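You operate a simulated robot arm through the tools that you are given. There is no shell and no other tool.

The job below is to be done with a simulated robot arm. You get a single attempt, and the scene is never put back.

## Task
Start the cold engine.
Fine: fuel tap open, switch on, choke shut to start and open again after.

The check looks at the end state, three seconds after you hand in, the way a careful person would. Anything else that was tipped, shoved, dropped, spilled or broken makes it a failure.

## Robot
A 7-joint arm with a two-finger parallel gripper, fixed in place. Base frame: the origin is on the floor under the middle of its stand, x ahead of it, y to its left, z up. Readings come in m, degrees, newtons and seconds.
With the tool pointing down near the work surface it reaches from about 0.3 to 0.7 m from the base axis. Its first joint turns from -66.0 to 66.0 degrees. Payload 1.57 kg.
The TCP is the grasp point between the finger pads, 0.03 m short of the fingertips. In the tool frame z runs along the fingers and y along their closing line. Largest opening 0.11 m; finger width 0.024, thickness 0.012; the body of the gripper, 0.048 by 0.112 m, starts 0.078 m behind the TCP.
Orientation is that of the tool frame in the base frame, as a unit quaternion [x, y, z, w]. With the fingers straight down and closing along the base's y, the tool's x points along the base's -x, its y along +y and its z along -z.

## Interface
- The arm moves only by the tool servo_tool. Its argument "series" is a list of rows, each an object (a shift or turn left out is 0, a gripper value left out holds the last) with "offset": the shift along the base's x, y, z in units of 250 mm (1.0 is 250 mm), a list of three; "rotation": the turn, a rotation vector about the base's x, y, z in units of 180 degrees (1.0 is 180 degrees), a list of three; "fingers": the opening, from 0 (shut) to 1 (fully open). In form: [{"offset": [x, y, z], "rotation": [rx, ry, rz], "fingers": fingers}, ...]. A call has 1 to 20 rows; each row is the pose to reach, as a shift and turn from the pose commanded when the call began. A call with a number of a shift or a turn outside -1 to 1 is refused whole. Rows are played at 5 a second. More than 0.05 m and 8.6 degrees between two rows, or a gripper value outside its range, and nothing of the call is played. Where a pose cannot be reached the arm comes as near as it can. A force on the tool above 60 N (or 10 N above the force at the start of the call, whichever is more), or a blocked arm, ends the call early, and 0.2 s more pass. Each finger travels about 0.108 m/s and halts on what it meets, pressing with about 26 N; the grip force reading is that of the motor and also rises with nothing between the fingers. The clock runs only during rows and for 0.2 s after the last one: add rows that repeat a pose to give the fingers time. The reply holds the time, the measured pose of the TCP, the force on the tool along the base axes, the opening and the grip force, in the units named above and with some noise, with the torque about the TCP (base axes, N m) and any sound that the robot's microphone picked up.
- Cameras (640 x 400 px; columns grow to the right, rows downward): "scene" is fixed at [0.1563, -0.4024, 1.3742]; the picture's right is [0.78, -0.63, 0.00], its down [-0.51, -0.64, -0.57] and it looks along [0.36, 0.45, -0.82] (base axes); focal length 214 px, centre (320, 200). "wrist" rides on the gripper at [0.07, 0.016, -0.141] in the tool frame; the picture's right is [-0.23, 0.97, 0.00], its down [-0.86, -0.20, -0.48] and it looks along [-0.47, -0.11, 0.88] (tool axes); focal length 222 px, centre (320, 200). There is no depth. A picture from a camera that has moved, and an enlarged one, comes with that camera's place and axes in the base frame and with its lens.
- snapshot(camera): a new picture of that camera. It takes no simulated time.
- inspect(camera, box): a new picture of the part [left, top, right, bottom] of that camera's present view, enlarged. It takes no simulated time.
- finish_job(): hands the job in; it is judged then, once.

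Places have to be worked out from the pictures, the camera data and where the tool is seen. Open the gripper and draw the arm clear of the work before you hand the job in, unless the task says otherwise.

The tools are called after "Request:" as name(argument=value, ...) on one line, values as JSON. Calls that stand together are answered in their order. servo_tool: Moves the arm, as the interface text tells. Its arguments: {"type":"object","properties":{"series":{"type":"array","items":{"type":"object","properties":{"offset":{"type":"array","items":{"type":"number"}},"rotation":{"type":"array","items":{"type":"number"}},"fingers":{"type":"number"}}}}},"required":["series"]} The other tools are called the same way: snapshot (camera) takes a picture; inspect (camera, box) takes an enlarged picture of a part of a camera's view; finish_job () hands the job in.

At the start:

```text
time: 0.0
position: [0.3504, -0.1369, 1.257]
tcp_rot: [0.001, 1.0, 0.0, 0.0]
wrist_force: [0.5, 0.6, 0.1]
moment: [-0.03, -0.03, 0.0]
gripper_width: 0.1099
grip_force: 0.1
```

scene: 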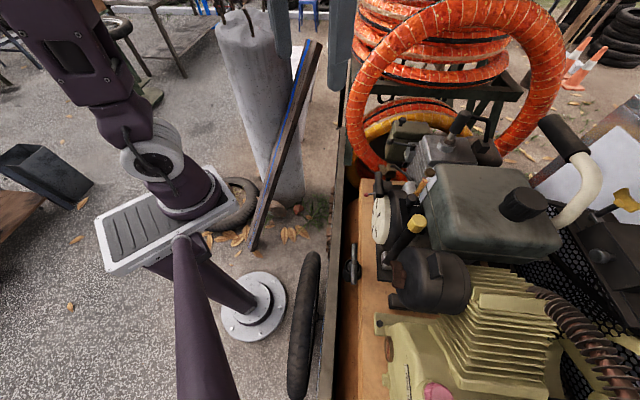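
wrist: 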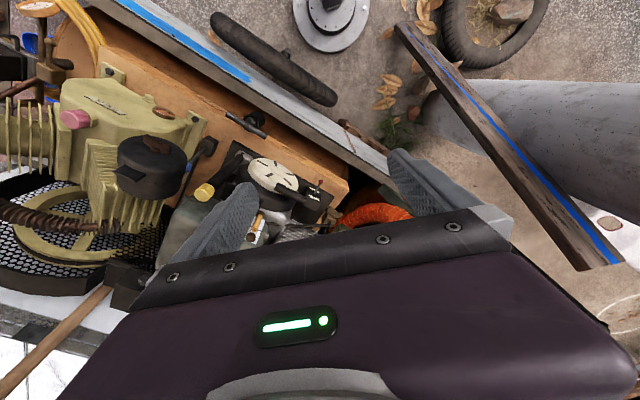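

The pictures show an engine-driven compressor to the arm's right-front, with a small engine behind a tank. I'll enlarge the views to find the fuel tap, switch, choke and recoil starter.

Request:
inspect(camera="scene", box=[340, 90, 500, 190])

Request:
inspect(camera="scene", box=[330, 170, 490, 270])

Request:
inspect(camera="scene", box=[480, 90, 640, 190])

Request:
inspect(camera="wrist", box=[160, 120, 360, 245])

Request:
inspect(camera="wrist", box=[0, 40, 240, 190])

```text
4.00 times, centred on (420, 140) of scene
camera zoom: at [0.1563, -0.4024, 1.3742], right [0.78, -0.63, 0.0], down [-0.51, -0.64, -0.57], along [0.36, 0.45, -0.82], focal length 858 px, centre (-80, 440)
```

zoom: 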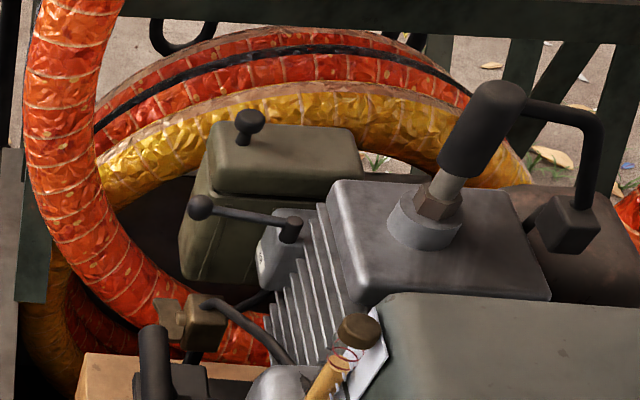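

```text
4.00 times, centred on (410, 220) of scene
camera zoom: at [0.1563, -0.4024, 1.3742], right [0.78, -0.63, 0.0], down [-0.51, -0.64, -0.57], along [0.36, 0.45, -0.82], focal length 858 px, centre (-40, 120)
```

zoom: 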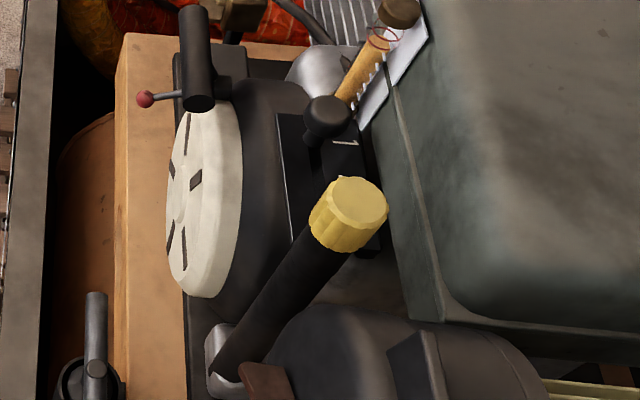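

```text
4.00 times, centred on (560, 140) of scene
camera zoom: at [0.1563, -0.4024, 1.3742], right [0.78, -0.63, 0.0], down [-0.51, -0.64, -0.57], along [0.36, 0.45, -0.82], focal length 858 px, centre (-640, 440)
```

zoom: 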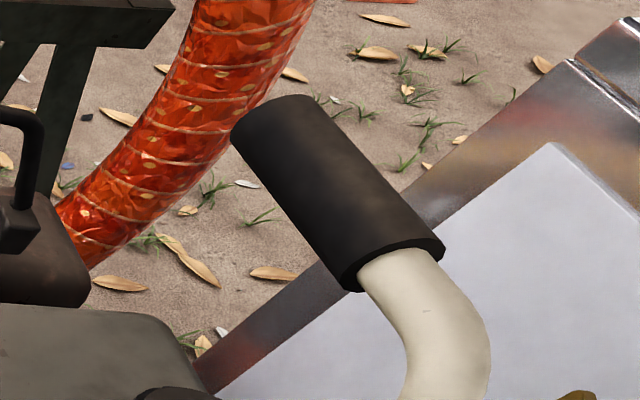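

```text
3.20 times, centred on (260, 182) of wrist
camera zoom: at [0.2794, -0.1189, 1.3984], right [0.23, 0.97, 0.0], down [0.86, -0.2, 0.48], along [0.47, -0.11, -0.88], focal length 711 px, centre (512, 256)
```

zoom: 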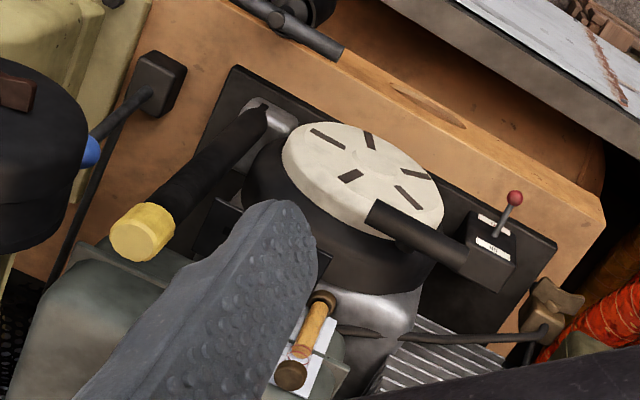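

```text
2.67 times, centred on (120, 115) of wrist
camera zoom: at [0.2794, -0.1189, 1.3984], right [0.23, 0.97, 0.0], down [0.86, -0.2, 0.48], along [0.47, -0.11, -0.88], focal length 592 px, centre (853, 427)
```

zoom: 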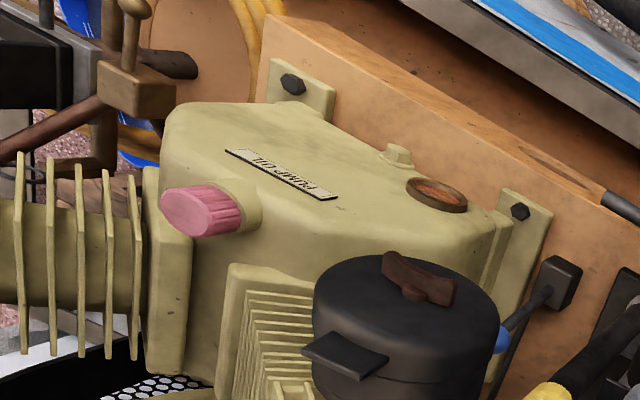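

The recoil disc triangulates to about (0.46, -0.28, 0.87), and a red toggle sits on a box near it. I'll move the wrist camera over the engine at the same height for a second set of close views.

Request:
servo_tool(series=[{"offset": [0.05, -0.12, 0]}, {"offset": [0.1, -0.25, 0]}, {"offset": [0.15, -0.38, 0]}, {"offset": [0.2, -0.5, 0]}, {"offset": [0.2, -0.5, 0]}])

Request:
snapshot(camera="wrist")

Request:
snapshot(camera="scene")

```text
time: 1.2
position: [0.3994, -0.2619, 1.2568]
tcp_rot: [0.0, 1.0, 0.001, 0.001]
wrist_force: [-0.5, 0.4, -0.1]
moment: [0.03, -0.01, 0.0]
gripper_width: 0.1101
grip_force: 0.0
```

```text
taken
camera wrist: at [0.3298, -0.2445, 1.3985], right [0.23, 0.97, 0.0], down [0.86, -0.2, 0.48], along [0.47, -0.11, -0.88], focal length 222 px, centre (320, 200)
```

wrist: 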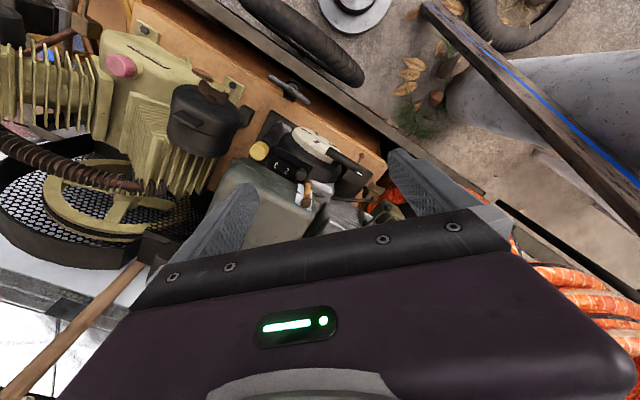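

```text
taken
```

scene: 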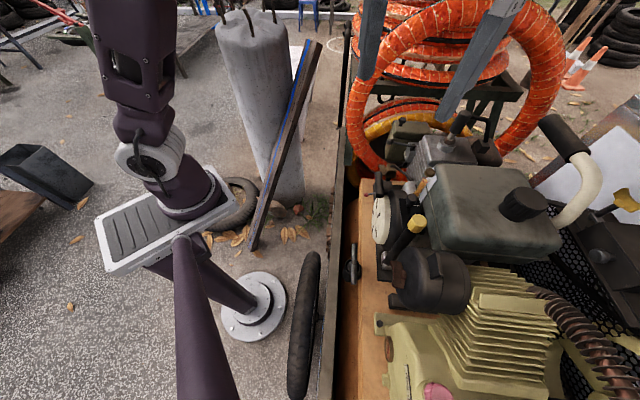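

The wrist now looks down on the engine between the fingers. I'll enlarge the middle to identify each control.

Request:
inspect(camera="wrist", box=[230, 110, 390, 210])

Request:
inspect(camera="wrist", box=[300, 130, 420, 240])

Request:
inspect(camera="scene", box=[350, 110, 450, 180])

Request:
inspect(camera="scene", box=[355, 160, 455, 230])

```text
4.00 times, centred on (310, 160) of wrist
camera zoom: at [0.3298, -0.2445, 1.3985], right [0.23, 0.97, 0.0], down [0.86, -0.2, 0.48], along [0.47, -0.11, -0.88], focal length 888 px, centre (360, 360)
```

zoom: 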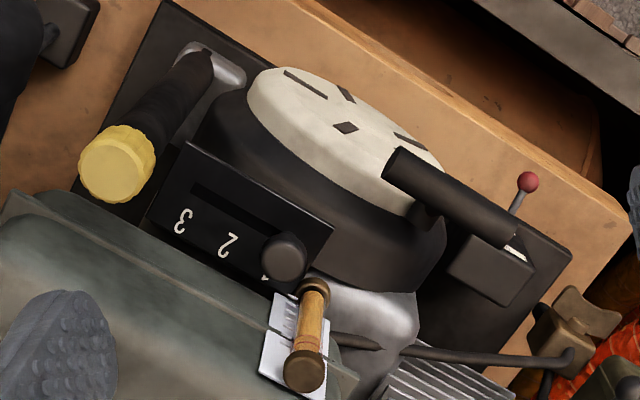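

```text
3.64 times, centred on (360, 185) of wrist
camera zoom: at [0.3298, -0.2445, 1.3985], right [0.23, 0.97, 0.0], down [0.86, -0.2, 0.48], along [0.47, -0.11, -0.88], focal length 808 px, centre (174, 254)
```

zoom: 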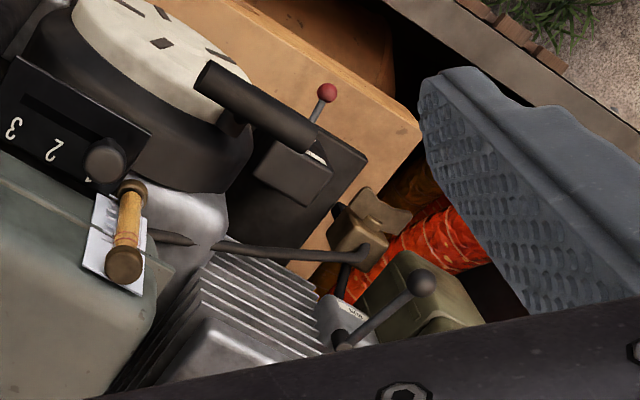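

```text
5.71 times, centred on (400, 145) of scene
camera zoom: at [0.1563, -0.4025, 1.3742], right [0.78, -0.63, 0.0], down [-0.51, -0.64, -0.57], along [0.36, 0.45, -0.82], focal length 1226 px, centre (-137, 514)
```

zoom: 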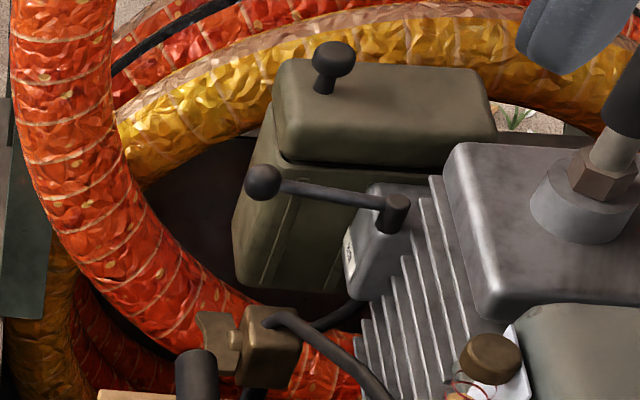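

```text
5.71 times, centred on (405, 195) of scene
camera zoom: at [0.1563, -0.4025, 1.3742], right [0.78, -0.63, 0.0], down [-0.51, -0.64, -0.57], along [0.36, 0.45, -0.82], focal length 1226 px, centre (-166, 229)
```

zoom: 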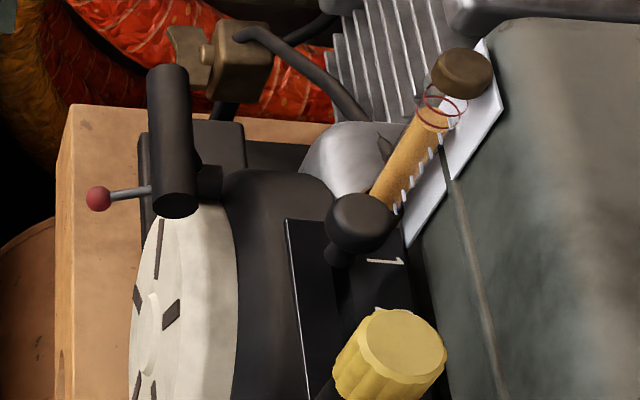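

The parts are now clear: brass tap with wing lever, black recoil handle, red-ball toggle, ball-ended lever on the carburettor, 1-2-3 lever and a sight gauge. I'll zoom in on labels and lever positions.

Request:
inspect(camera="scene", box=[385, 132, 425, 157])

Request:
inspect(camera="scene", box=[365, 155, 413, 185])

Request:
inspect(camera="scene", box=[365, 175, 405, 200])

Request:
inspect(camera="wrist", box=[340, 145, 380, 170])

Request:
inspect(camera="wrist", box=[365, 180, 429, 220])

Request:
inspect(camera="scene", box=[425, 100, 505, 150])

```text
16.00 times, centred on (405, 144) of scene
camera zoom: at [0.1563, -0.4025, 1.3742], right [0.78, -0.63, 0.0], down [-0.51, -0.64, -0.57], along [0.36, 0.45, -0.82], focal length 3432 px, centre (-1040, 1088)
```

zoom: 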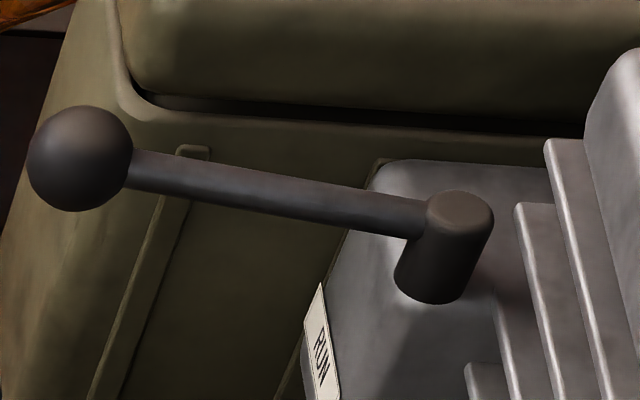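

```text
13.33 times, centred on (389, 170) of scene
camera zoom: at [0.1563, -0.4025, 1.3742], right [0.78, -0.63, 0.0], down [-0.51, -0.64, -0.57], along [0.36, 0.45, -0.82], focal length 2860 px, centre (-600, 600)
```

zoom: 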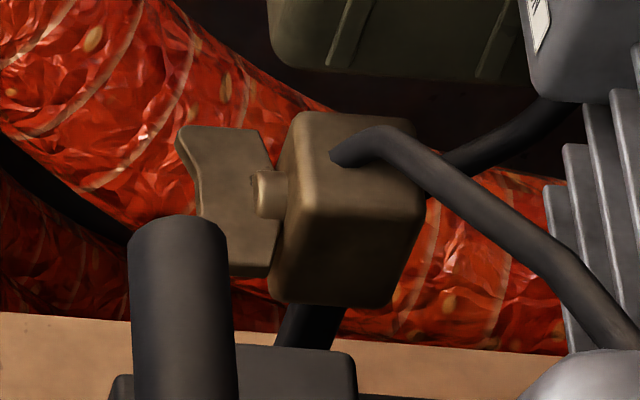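

```text
16.00 times, centred on (385, 188) of scene
camera zoom: at [0.1563, -0.4025, 1.3742], right [0.78, -0.63, 0.0], down [-0.51, -0.64, -0.57], along [0.36, 0.45, -0.82], focal length 3432 px, centre (-720, 400)
```

zoom: 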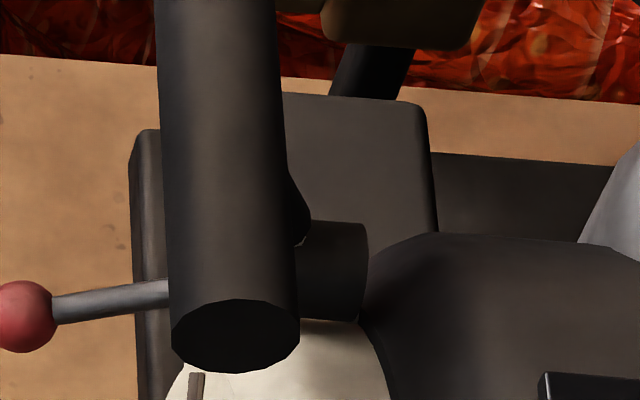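

```text
16.00 times, centred on (360, 158) of wrist
camera zoom: at [0.3298, -0.2445, 1.3985], right [0.23, 0.97, 0.0], down [0.86, -0.2, 0.48], along [0.47, -0.11, -0.88], focal length 3554 px, centre (-320, 880)
```

zoom: 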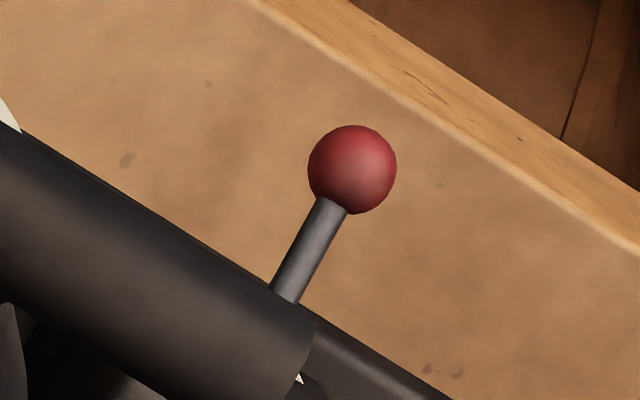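

```text
10.00 times, centred on (397, 200) of wrist
camera zoom: at [0.3298, -0.2445, 1.3985], right [0.23, 0.97, 0.0], down [0.86, -0.2, 0.48], along [0.47, -0.11, -0.88], focal length 2221 px, centre (-450, 200)
```

zoom: 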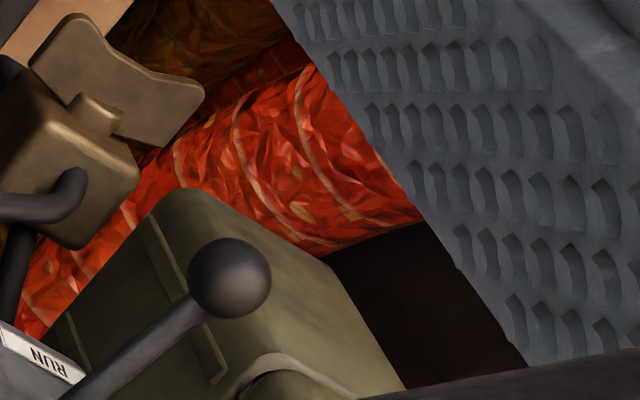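

```text
8.00 times, centred on (465, 125) of scene
camera zoom: at [0.1563, -0.4025, 1.3742], right [0.78, -0.63, 0.0], down [-0.51, -0.64, -0.57], along [0.36, 0.45, -0.82], focal length 1716 px, centre (-840, 800)
```

zoom: 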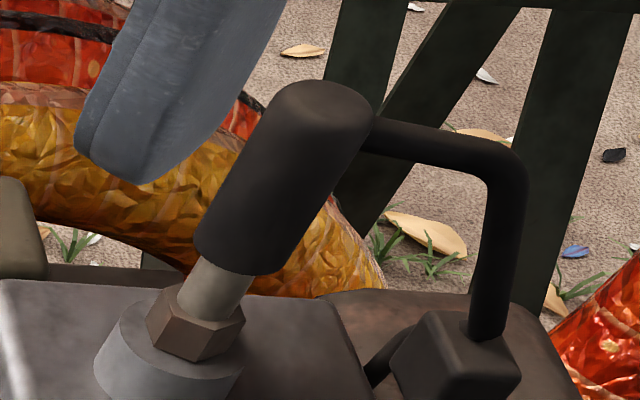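

From the two views I get: switch ball at about (0.531, -0.176, 0.817), choke-lever ball at about (0.604, -0.157, 0.981), with a vertical choke pivot near (0.62, -0.21). I need a frontal view of the tap, labels and starter, so I'll swing out in front of the engine and tilt the tool forward to aim the wrist camera.

Request:
servo_tool(series=[{"offset": [-0.01, 0.1, -0.05], "rotation": [-0.0106, -0.0336, -0.02273]}, {"offset": [-0.02, 0.2, -0.1], "rotation": [-0.0212, -0.0672, -0.04545]}, {"offset": [-0.03, 0.3, -0.16], "rotation": [-0.0318, -0.1008, -0.06818]}, {"offset": [-0.04, 0.4, -0.21], "rotation": [-0.0424, -0.1344, -0.0909]}, {"offset": [-0.05, 0.5, -0.27], "rotation": [-0.053, -0.168, -0.11363]}, {"offset": [-0.06, 0.6, -0.32], "rotation": [-0.0636, -0.2016, -0.13635]}, {"offset": [-0.07, 0.7, -0.38], "rotation": [-0.0742, -0.2352, -0.15908]}, {"offset": [-0.08, 0.8, -0.43], "rotation": [-0.0848, -0.2688, -0.1818]}, {"offset": [-0.08, 0.8, -0.43], "rotation": [-0.0848, -0.2688, -0.1818]}])

Request:
snapshot(camera="wrist")

Request:
snapshot(camera="scene")

```text
time: 3.2
position: [0.3802, -0.0607, 1.1533]
tcp_rot: [0.271, 0.865, -0.126, 0.402]
wrist_force: [0.0, -0.1, 0.3]
moment: [0.01, -0.04, -0.02]
gripper_width: 0.11
grip_force: 0.0
out of reach, approached as far as the arm can: row 8, 9
```

```text
taken
camera wrist: at [0.2629, 0.0418, 1.1918], right [0.68, 0.71, 0.17], down [0.04, -0.27, 0.96], along [0.73, -0.65, -0.21], focal length 222 px, centre (320, 200)
```

wrist: 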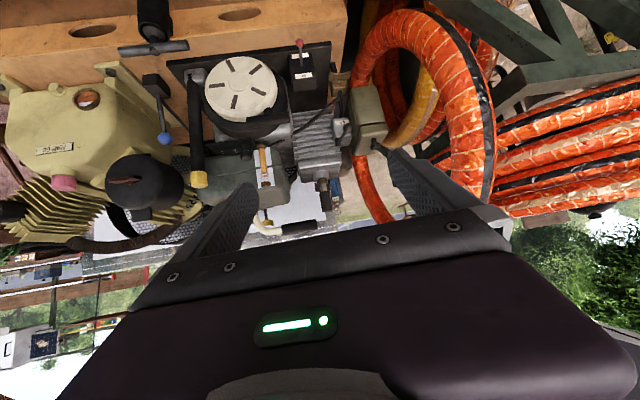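

```text
taken
```

scene: 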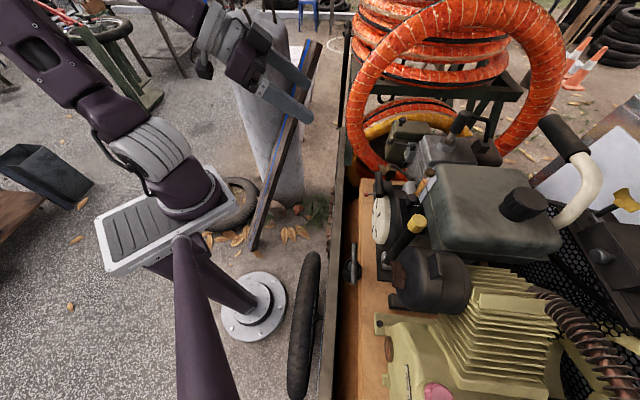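

Now I have a good frontal (upside-down) view of the engine. I'll enlarge the tap, switch, choke and starter regions.

Request:
inspect(camera="wrist", box=[270, 30, 350, 80])

Request:
inspect(camera="wrist", box=[310, 80, 390, 130])

Request:
inspect(camera="wrist", box=[280, 100, 400, 190])

Request:
inspect(camera="wrist", box=[180, 40, 320, 140])

Request:
inspect(camera="wrist", box=[180, 120, 300, 220])

```text
8.00 times, centred on (310, 55) of wrist
camera zoom: at [0.2629, 0.0418, 1.1918], right [0.68, 0.71, 0.17], down [0.04, -0.27, 0.96], along [0.73, -0.65, -0.21], focal length 1777 px, centre (400, 1360)
```

zoom: 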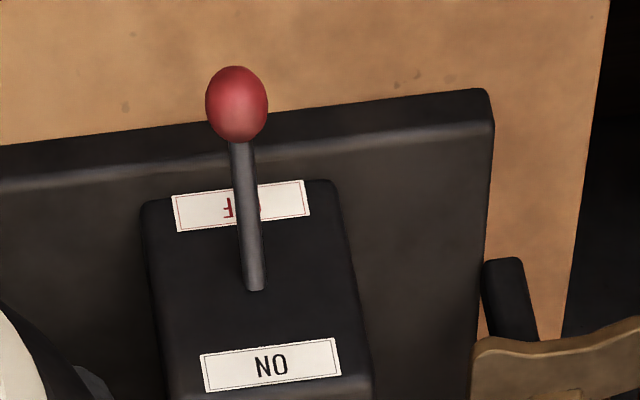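

```text
8.00 times, centred on (350, 105) of wrist
camera zoom: at [0.2629, 0.0418, 1.1918], right [0.68, 0.71, 0.17], down [0.04, -0.27, 0.96], along [0.73, -0.65, -0.21], focal length 1777 px, centre (80, 960)
```

zoom: 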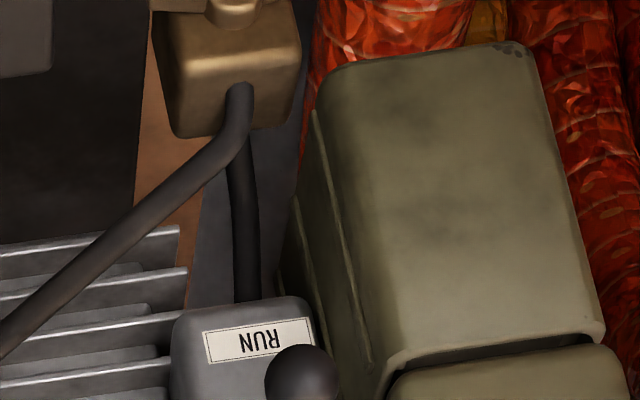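

```text
4.44 times, centred on (340, 145) of wrist
camera zoom: at [0.2629, 0.0418, 1.1918], right [0.68, 0.71, 0.17], down [0.04, -0.27, 0.96], along [0.73, -0.65, -0.21], focal length 987 px, centre (231, 444)
```

zoom: 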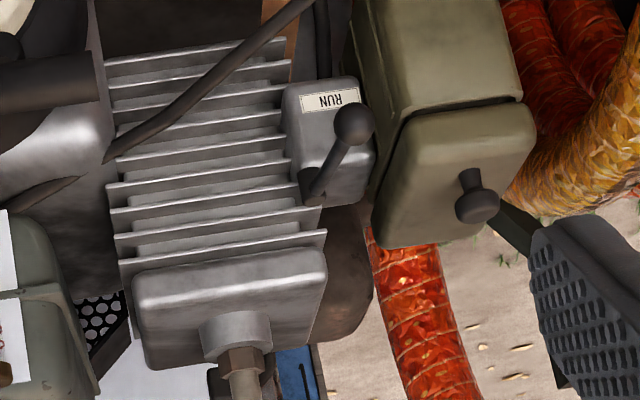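

```text
4.00 times, centred on (250, 90) of wrist
camera zoom: at [0.2629, 0.0418, 1.1918], right [0.68, 0.71, 0.17], down [0.04, -0.27, 0.96], along [0.73, -0.65, -0.21], focal length 888 px, centre (600, 640)
```

zoom: 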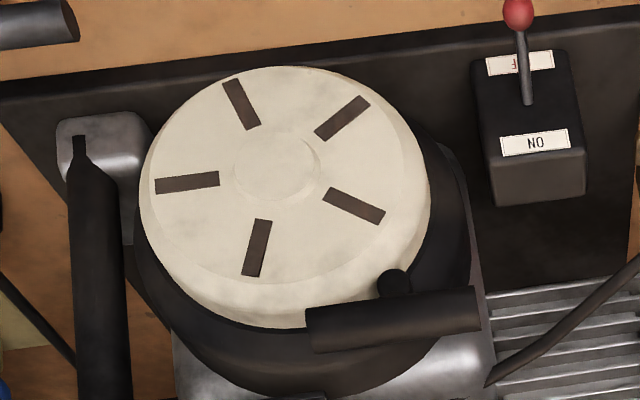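

```text
4.00 times, centred on (240, 170) of wrist
camera zoom: at [0.2629, 0.0418, 1.1918], right [0.68, 0.71, 0.17], down [0.04, -0.27, 0.96], along [0.73, -0.65, -0.21], focal length 888 px, centre (640, 320)
```

zoom: 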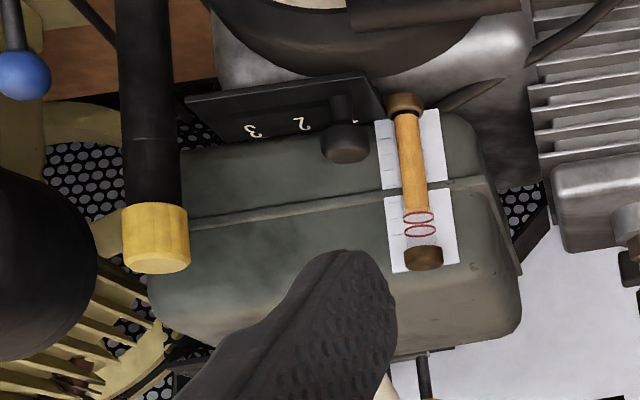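

The switch is at OFF (lever down, with ON above it in the world), and the picture is inverted. I'll zoom closer on the tap and choke pivot.

Request:
inspect(camera="wrist", box=[320, 60, 360, 100])

Request:
inspect(camera="wrist", box=[330, 110, 378, 150])

Request:
inspect(camera="wrist", box=[245, 95, 309, 135])

Request:
inspect(camera="scene", box=[370, 155, 402, 175])

Request:
inspect(camera="scene", box=[395, 130, 435, 155])

```text
10.00 times, centred on (340, 80) of wrist
camera zoom: at [0.2629, 0.0418, 1.1918], right [0.68, 0.71, 0.17], down [0.04, -0.27, 0.96], along [0.73, -0.65, -0.21], focal length 2221 px, centre (120, 1400)
```

zoom: 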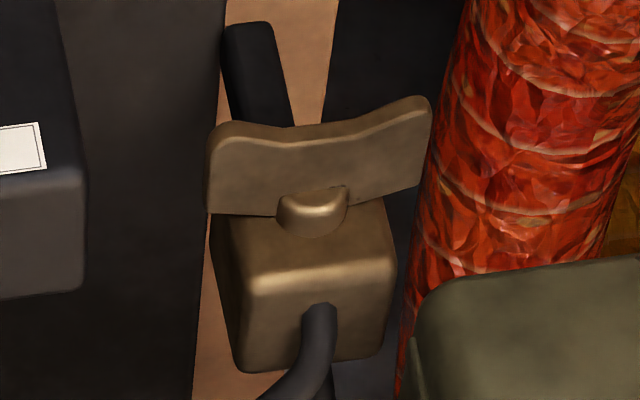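

```text
10.00 times, centred on (354, 130) of wrist
camera zoom: at [0.2629, 0.0418, 1.1918], right [0.68, 0.71, 0.17], down [0.04, -0.27, 0.96], along [0.73, -0.65, -0.21], focal length 2221 px, centre (-20, 900)
```

zoom: 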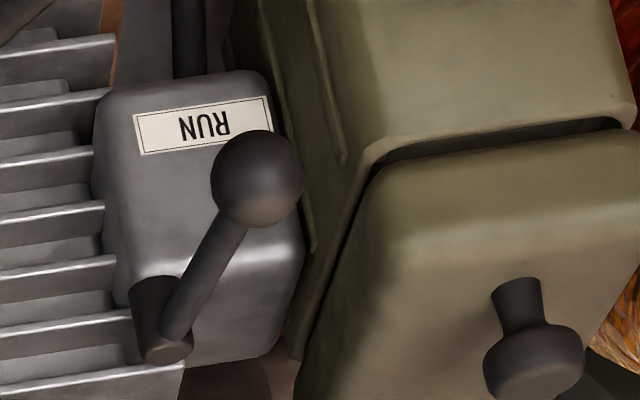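

```text
10.00 times, centred on (277, 115) of wrist
camera zoom: at [0.2629, 0.0418, 1.1918], right [0.68, 0.71, 0.17], down [0.04, -0.27, 0.96], along [0.73, -0.65, -0.21], focal length 2221 px, centre (750, 1050)
```

zoom: 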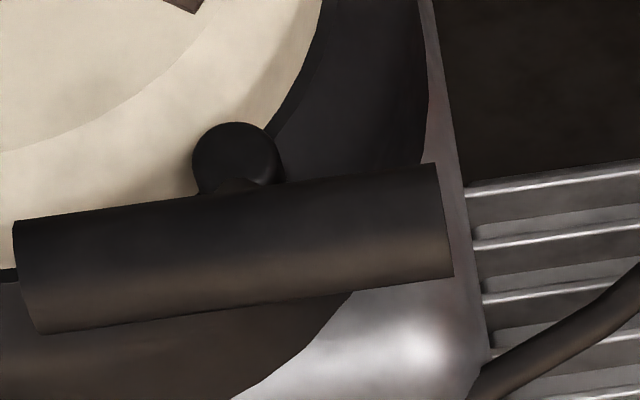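

```text
16.00 times, centred on (386, 165) of scene
camera zoom: at [0.1563, -0.4024, 1.3742], right [0.78, -0.63, 0.0], down [-0.51, -0.64, -0.57], along [0.36, 0.45, -0.82], focal length 3432 px, centre (-736, 760)
```

zoom: 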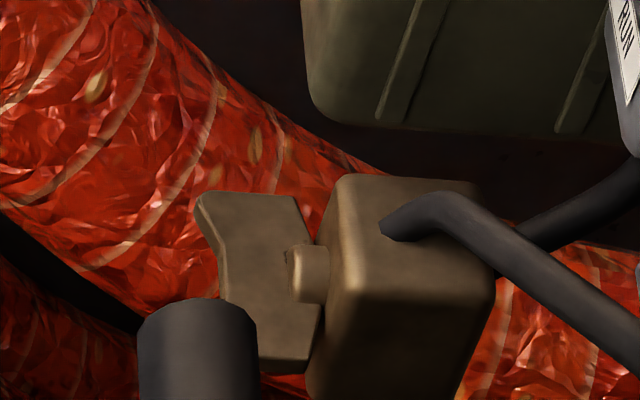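

```text
16.00 times, centred on (415, 142) of scene
camera zoom: at [0.1563, -0.4024, 1.3742], right [0.78, -0.63, 0.0], down [-0.51, -0.64, -0.57], along [0.36, 0.45, -0.82], focal length 3432 px, centre (-1200, 1120)
```

zoom: 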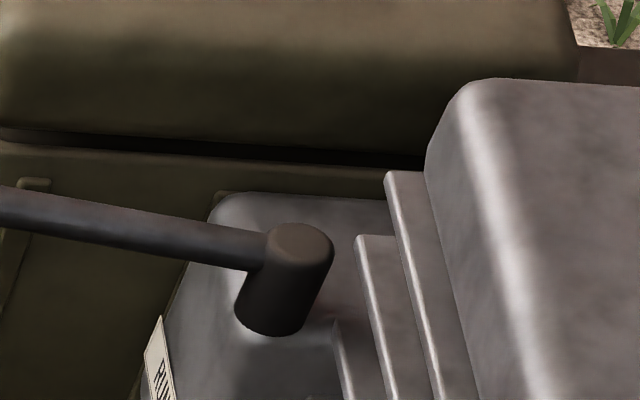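

The tap wing lies horizontal across its vertical fuel line, so it is shut. The choke lever turns on a vertical pin and currently sits at RUN. I'll zoom in on the starter handle's stem and the choke surroundings to find the pull direction and the other choke label.

Request:
inspect(camera="scene", box=[376, 170, 400, 185])

Request:
inspect(camera="wrist", box=[250, 98, 298, 128])

Request:
servo_tool(series=[{"offset": [0.1, -0.1, -0.08]}, {"offset": [0.2, -0.12, -0.1], "rotation": [0.02, 0.06, 0.0]}, {"offset": [0.3, -0.14, -0.1], "rotation": [0.03, 0.09, 0.0]}, {"offset": [0.3, -0.14, -0.1], "rotation": [0.03, 0.09, 0.0]}])

Request:
snapshot(camera="wrist")

```text
16.00 times, centred on (388, 178) of scene
camera zoom: at [0.1563, -0.4024, 1.3742], right [0.78, -0.63, 0.0], down [-0.51, -0.64, -0.57], along [0.36, 0.45, -0.82], focal length 3432 px, centre (-768, 560)
```

zoom: 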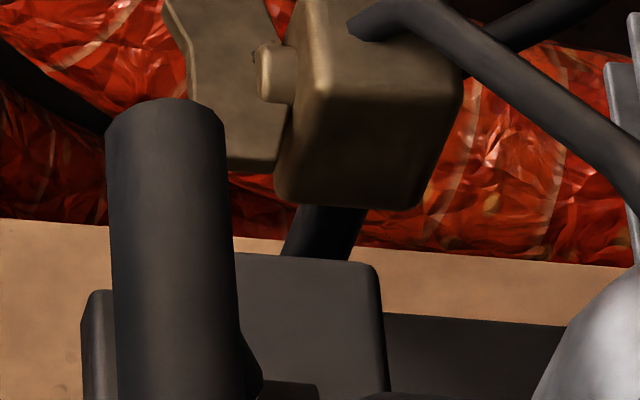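

```text
13.33 times, centred on (274, 113) of wrist
camera zoom: at [0.2629, 0.0418, 1.1918], right [0.68, 0.71, 0.17], down [0.04, -0.27, 0.96], along [0.73, -0.65, -0.21], focal length 2962 px, centre (933, 1360)
```

zoom: 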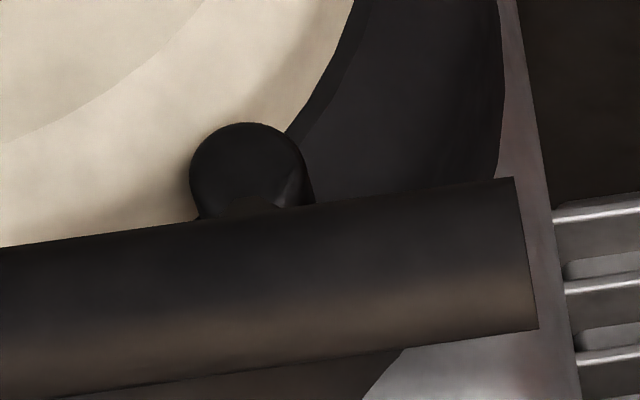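

```text
refused: row 2 steps farther than a row can; nothing moved
```

```text
taken
camera wrist: at [0.2629, 0.0418, 1.1918], right [0.68, 0.71, 0.17], down [0.04, -0.27, 0.96], along [0.73, -0.65, -0.21], focal length 222 px, centre (320, 200)
```

wrist: 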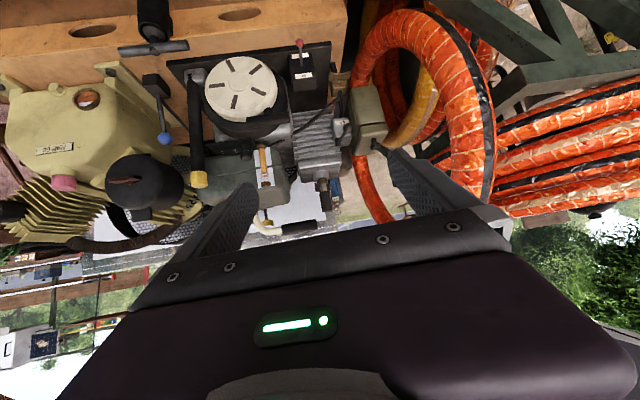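

Row step was too big, nothing moved. I'll make a gentler move: about 10 cm closer to the engine front and a little lower for closer frontal views.

Request:
servo_tool(series=[{"offset": [0.08, -0.09, -0.1]}, {"offset": [0.16, -0.18, -0.2]}, {"offset": [0.24, -0.26, -0.3]}, {"offset": [0.24, -0.26, -0.3]}])

Request:
snapshot(camera="wrist")

Request:
inspect(camera="wrist", box=[220, 60, 380, 160])

Request:
inspect(camera="wrist", box=[300, 20, 420, 95])

```text
time: 4.2
position: [0.3881, -0.0942, 1.1656]
tcp_rot: [0.272, 0.865, -0.126, 0.402]
wrist_force: [0.4, 0.8, 0.1]
moment: [0.0, 0.0, 0.03]
gripper_width: 0.1102
grip_force: 0.2
out of reach, approached as far as the arm can: row 1, 2, 3, 4
```

```text
taken
camera wrist: at [0.2714, 0.0059, 1.2038], right [0.68, 0.71, 0.17], down [0.04, -0.27, 0.96], along [0.73, -0.65, -0.21], focal length 222 px, centre (320, 200)
```

wrist: 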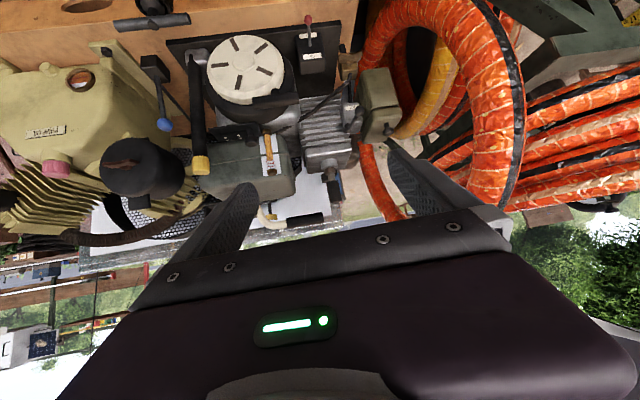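

```text
4.00 times, centred on (300, 110) of wrist
camera zoom: at [0.2714, 0.0059, 1.2038], right [0.68, 0.71, 0.17], down [0.04, -0.27, 0.96], along [0.73, -0.65, -0.21], focal length 888 px, centre (400, 560)
```

zoom: 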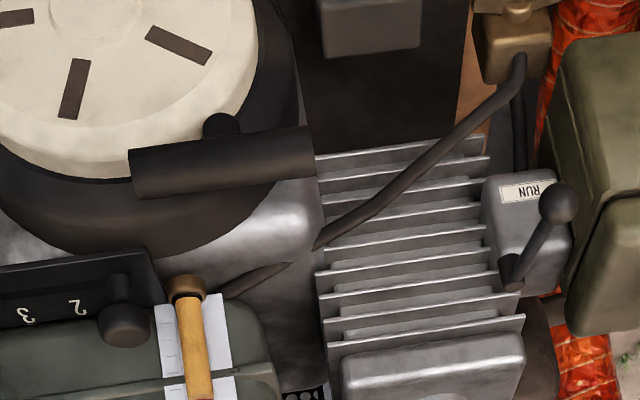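

```text
5.33 times, centred on (360, 58) of wrist
camera zoom: at [0.2714, 0.0059, 1.2038], right [0.68, 0.71, 0.17], down [0.04, -0.27, 0.96], along [0.73, -0.65, -0.21], focal length 1185 px, centre (107, 960)
```

zoom: 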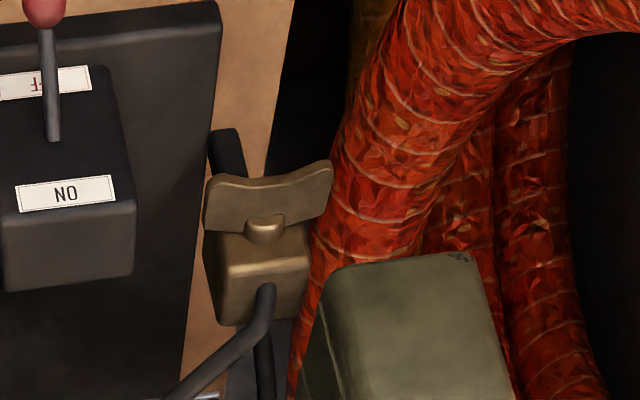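

The arm cannot get lower with that tilt, but these views give good geometry. I'll take high zooms of the starter stem and the tap handle before planning contact moves.

Request:
inspect(camera="scene", box=[374, 174, 398, 192])

Request:
inspect(camera="wrist", box=[255, 78, 303, 108])

Request:
inspect(camera="wrist", box=[334, 46, 366, 66])

Request:
inspect(camera="wrist", box=[335, 95, 383, 135])

```text
16.00 times, centred on (386, 183) of scene
camera zoom: at [0.1563, -0.4024, 1.3742], right [0.78, -0.63, 0.0], down [-0.51, -0.64, -0.57], along [0.36, 0.45, -0.82], focal length 3432 px, centre (-736, 472)
```

zoom: 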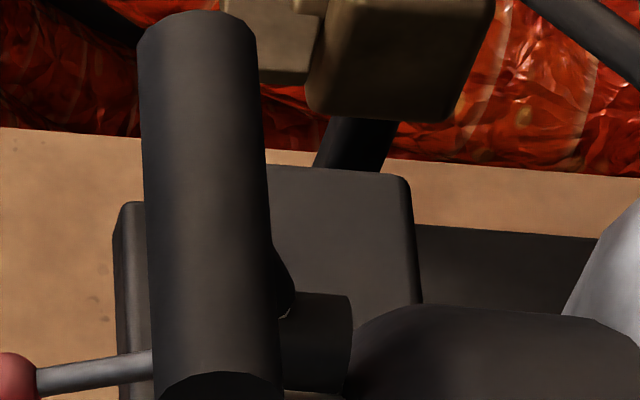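

```text
13.33 times, centred on (279, 93) of wrist
camera zoom: at [0.2714, 0.0059, 1.2038], right [0.68, 0.71, 0.17], down [0.04, -0.27, 0.96], along [0.73, -0.65, -0.21], focal length 2962 px, centre (867, 1627)
```

zoom: 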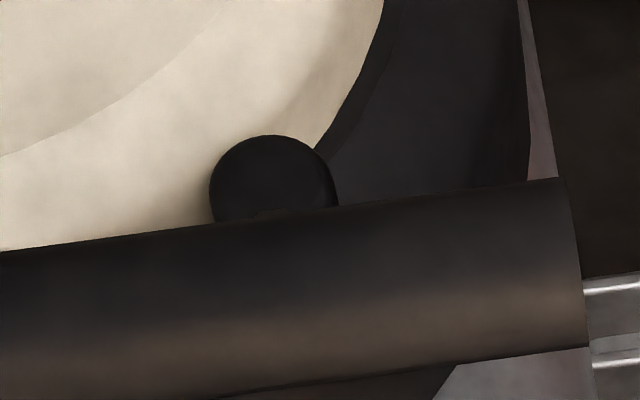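

```text
16.00 times, centred on (350, 56) of wrist
camera zoom: at [0.2714, 0.0059, 1.2038], right [0.68, 0.71, 0.17], down [0.04, -0.27, 0.96], along [0.73, -0.65, -0.21], focal length 3554 px, centre (-160, 2504)
```

zoom: 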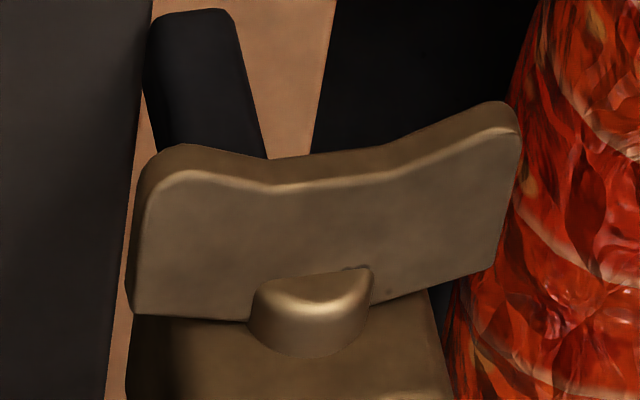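

```text
10.00 times, centred on (359, 115) of wrist
camera zoom: at [0.2714, 0.0059, 1.2038], right [0.68, 0.71, 0.17], down [0.04, -0.27, 0.96], along [0.73, -0.65, -0.21], focal length 2221 px, centre (-70, 1050)
```

zoom: 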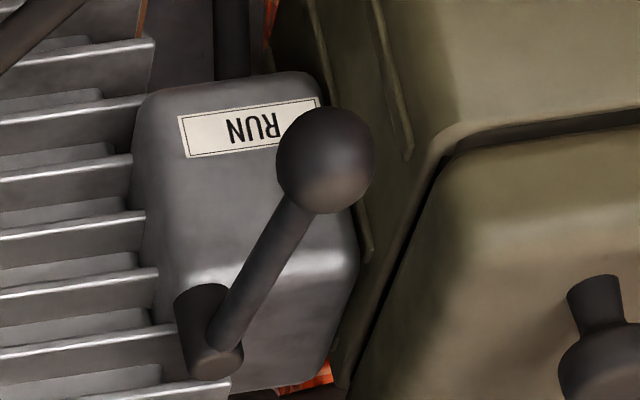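

Measurements so far, in engine axes r=(0.71,0.71,0) and n=(-0.71,0.71,0):
- Tap wing: centre about (0.611, -0.157, 0.862), ±22 mm along r.
- Starter handle: centre (0.478, -0.234, 0.964), lying along r.
- Switch ball: (0.531, -0.176, 0.817).

Next I test a working orientation with the tool yawed -45° and tilted 30° toward the engine, staying clear of it.

Request:
servo_tool(series=[{"offset": [0.08, 0, 0.04], "rotation": [0.0238, 0.0284, -0.0183]}, {"offset": [0.16, 0, 0.07], "rotation": [0.0477, 0.0567, -0.0366]}, {"offset": [0.24, 0, 0.1], "rotation": [0.0715, 0.0851, -0.0549]}, {"offset": [0.24, 0, 0.1], "rotation": [0.0715, 0.0851, -0.0549]}])

Request:
snapshot(camera="wrist")

Request:
snapshot(camera="scene")

```text
time: 5.2
position: [0.4481, -0.0954, 1.1928]
tcp_rot: [0.37, 0.892, -0.099, 0.24]
wrist_force: [-0.6, 0.2, 0.6]
moment: [-0.01, -0.05, -0.04]
gripper_width: 0.11
grip_force: 0.1
```

```text
taken
camera wrist: at [0.3672, 0.0093, 1.281], right [0.83, 0.55, 0.11], down [0.21, -0.5, 0.84], along [0.52, -0.67, -0.53], focal length 222 px, centre (320, 200)
```

wrist: 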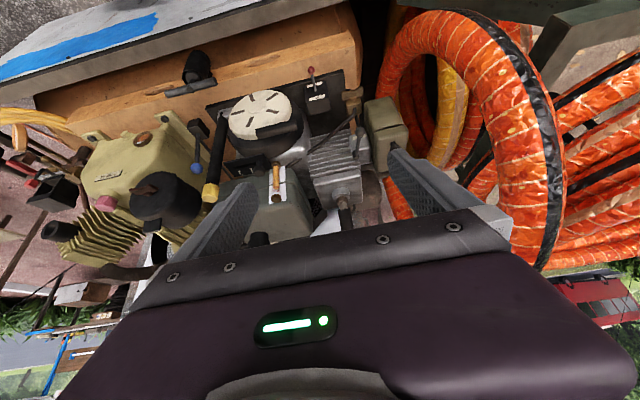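

```text
taken
```

scene: 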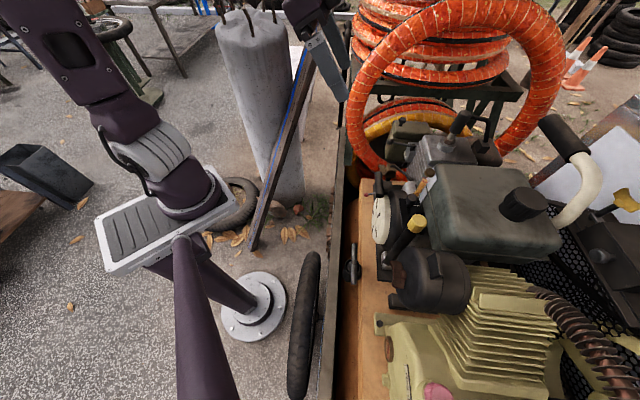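

The arm reached this orientation exactly, at (0.448, -0.095, 1.193). I'll zoom on the tap and hose area from this new viewpoint to check finger clearance.

Request:
inspect(camera="wrist", box=[290, 60, 418, 140])

Request:
inspect(camera="wrist", box=[336, 84, 376, 109])

Request:
inspect(camera="wrist", box=[340, 120, 404, 160])

```text
5.00 times, centred on (354, 100) of wrist
camera zoom: at [0.3672, 0.0093, 1.281], right [0.83, 0.55, 0.11], down [0.21, -0.5, 0.84], along [0.52, -0.67, -0.53], focal length 1111 px, centre (150, 700)
```

zoom: 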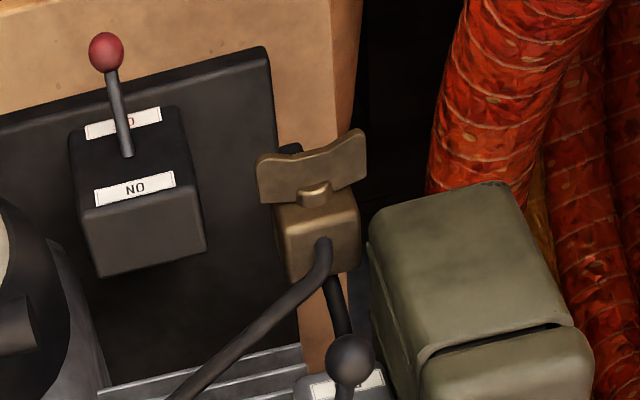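

```text
16.00 times, centred on (356, 96) of wrist
camera zoom: at [0.3672, 0.0093, 1.281], right [0.83, 0.55, 0.11], down [0.21, -0.5, 0.84], along [0.52, -0.67, -0.53], focal length 3554 px, centre (-256, 1856)
```

zoom: 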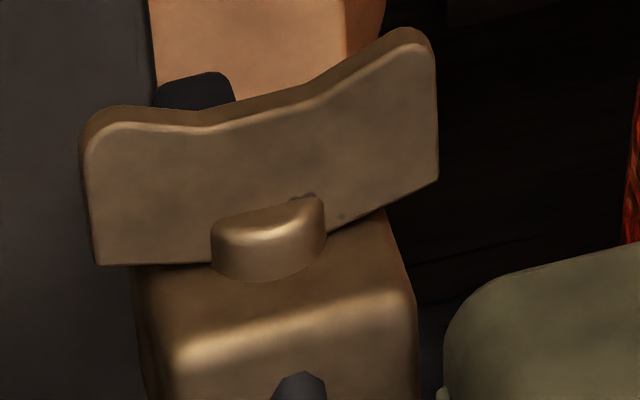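

```text
10.00 times, centred on (372, 140) of wrist
camera zoom: at [0.3672, 0.0093, 1.281], right [0.83, 0.55, 0.11], down [0.21, -0.5, 0.84], along [0.52, -0.67, -0.53], focal length 2221 px, centre (-200, 800)
```

zoom: 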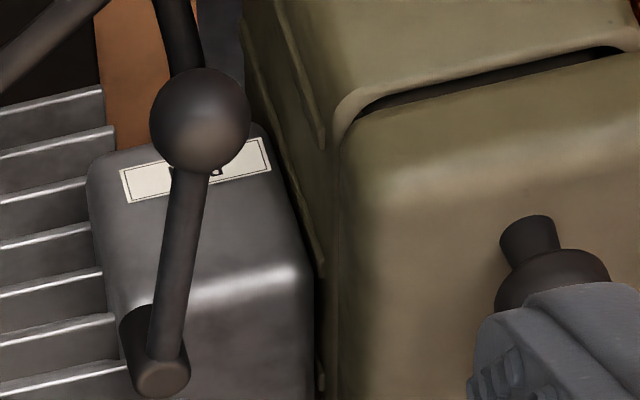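

The hose is well behind the tap, so there is room. Plan for the tap: with closed fingers tilted 30°, press the near end (-r side) of the wing down from the front. First I go to a standoff in front of it with the fingers shut.

Request:
servo_tool(series=[{"offset": [0.0726, -0.013, -0.1384], "fingers": 0}, {"offset": [0.1451, -0.0261, -0.2768], "fingers": 0}, {"offset": [0.2177, -0.0391, -0.4152], "fingers": 0}, {"offset": [0.2902, -0.0522, -0.5536], "fingers": 0}, {"offset": [0.3628, -0.0652, -0.692], "fingers": 0}, {"offset": [0.3628, -0.0652, -0.692], "fingers": 0}])

Request:
snapshot(camera="wrist")

Request:
inspect(camera="scene", box=[340, 100, 468, 180])

```text
time: 6.6
position: [0.5392, -0.1087, 1.0239]
tcp_rot: [0.369, 0.893, -0.098, 0.239]
wrist_force: [-0.1, -1.5, -0.1]
moment: [0.01, 0.01, -0.01]
gripper_width: 0.0003
grip_force: 22.0
```

```text
taken
camera wrist: at [0.4586, -0.0043, 1.1108], right [0.83, 0.55, 0.11], down [0.21, -0.5, 0.84], along [0.52, -0.67, -0.53], focal length 222 px, centre (320, 200)
```

wrist: 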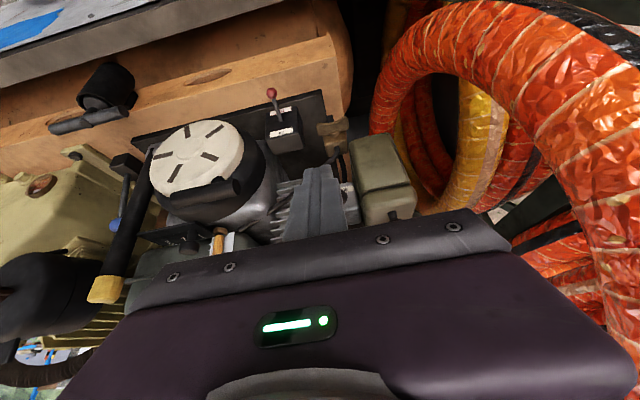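

```text
5.00 times, centred on (404, 140) of scene
camera zoom: at [0.1563, -0.4024, 1.3742], right [0.78, -0.63, 0.0], down [-0.51, -0.64, -0.57], along [0.36, 0.45, -0.82], focal length 1072 px, centre (-100, 500)
```

zoom: 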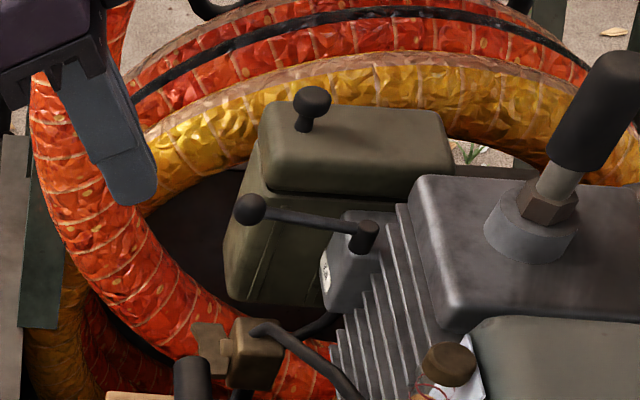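

Standoff reached and everything is clear. Next I move to a hover just above the wing's -r end, fingertip at about z=0.90.

Request:
servo_tool(series=[{"offset": [0.0623, -0.0623, -0.125], "fingers": 0}, {"offset": [0.1245, -0.1245, -0.25], "fingers": 0}, {"offset": [0.1868, -0.1868, -0.3752], "fingers": 0}, {"offset": [0.1868, -0.1868, -0.3752], "fingers": 0}])

Request:
inspect(camera="wrist", box=[250, 80, 410, 230])

Request:
inspect(camera="scene", box=[360, 120, 424, 200])

```text
time: 7.6
position: [0.5893, -0.1559, 0.9277]
tcp_rot: [0.37, 0.892, -0.099, 0.239]
wrist_force: [0.1, -0.1, -0.2]
moment: [0.01, -0.04, 0.0]
gripper_width: 0.0002
grip_force: 21.0
```

```text
2.67 times, centred on (330, 155) of wrist
camera zoom: at [0.507, -0.0506, 1.015], right [0.83, 0.55, 0.11], down [0.21, -0.5, 0.84], along [0.52, -0.67, -0.53], focal length 592 px, centre (293, 320)
```

zoom: 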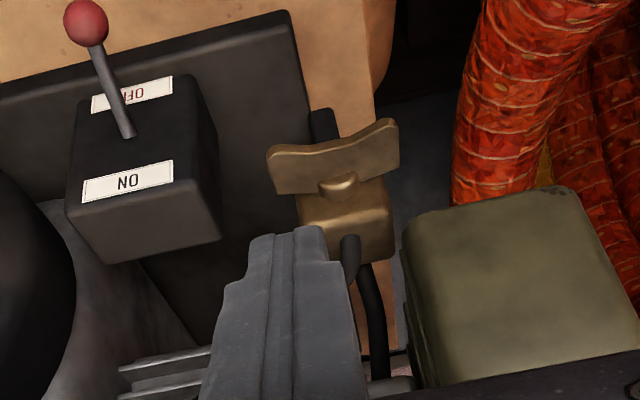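

```text
5.00 times, centred on (392, 160) of scene
camera zoom: at [0.1563, -0.4025, 1.3742], right [0.78, -0.63, 0.0], down [-0.51, -0.64, -0.57], along [0.36, 0.45, -0.82], focal length 1072 px, centre (-40, 400)
```

zoom: 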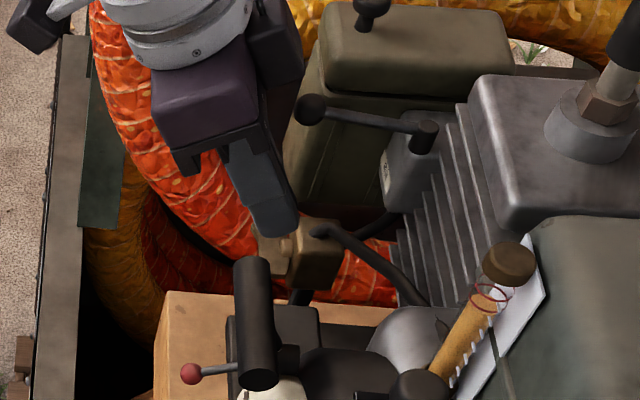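

The fingertip hovers at about R=0.307, 6–8 mm to the -r side of the tap axis and 4 cm above the wing. I'll lower to just above the wing, then press in small steps while watching the force.

Request:
servo_tool(series=[{"offset": [-0.003, -0.003, -0.05], "fingers": 0}, {"offset": [-0.006, -0.006, -0.1], "fingers": 0}, {"offset": [-0.006, -0.006, -0.13], "fingers": 0}, {"offset": [-0.006, -0.006, -0.13], "fingers": 0}])

Request:
inspect(camera="wrist", box=[270, 110, 390, 200])

Request:
inspect(camera="scene", box=[368, 145, 408, 180])

```text
time: 8.6
position: [0.5873, -0.1587, 0.8959]
tcp_rot: [0.37, 0.893, -0.099, 0.238]
wrist_force: [0.0, -0.4, 0.8]
moment: [-0.01, 0.01, 0.04]
gripper_width: 0.0
grip_force: 20.9
```

```text
4.44 times, centred on (330, 155) of wrist
camera zoom: at [0.5055, -0.053, 0.9834], right [0.83, 0.55, 0.11], down [0.21, -0.5, 0.84], along [0.52, -0.67, -0.53], focal length 987 px, centre (276, 400)
```

zoom: 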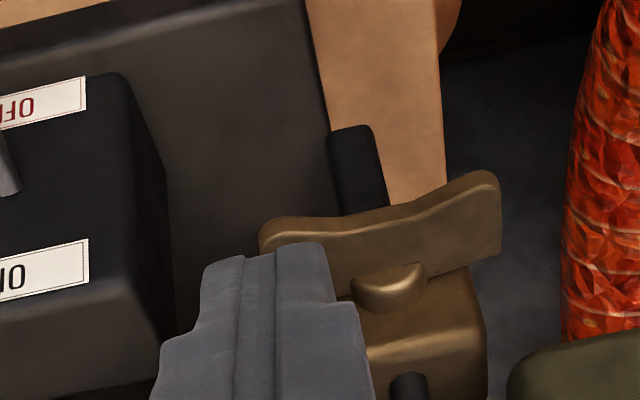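

```text
11.43 times, centred on (388, 162) of scene
camera zoom: at [0.1563, -0.4024, 1.3742], right [0.78, -0.63, 0.0], down [-0.51, -0.64, -0.57], along [0.36, 0.45, -0.82], focal length 2451 px, centre (-457, 629)
```

zoom: 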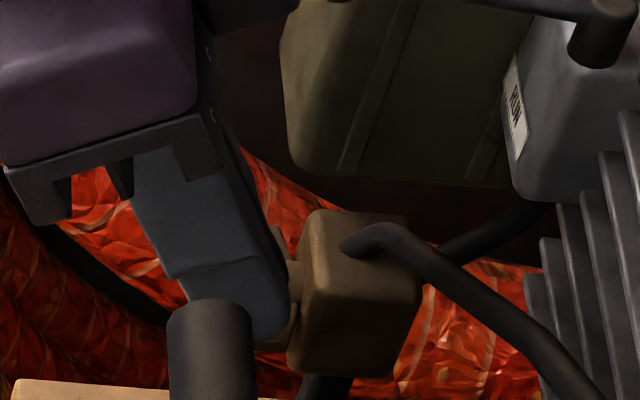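

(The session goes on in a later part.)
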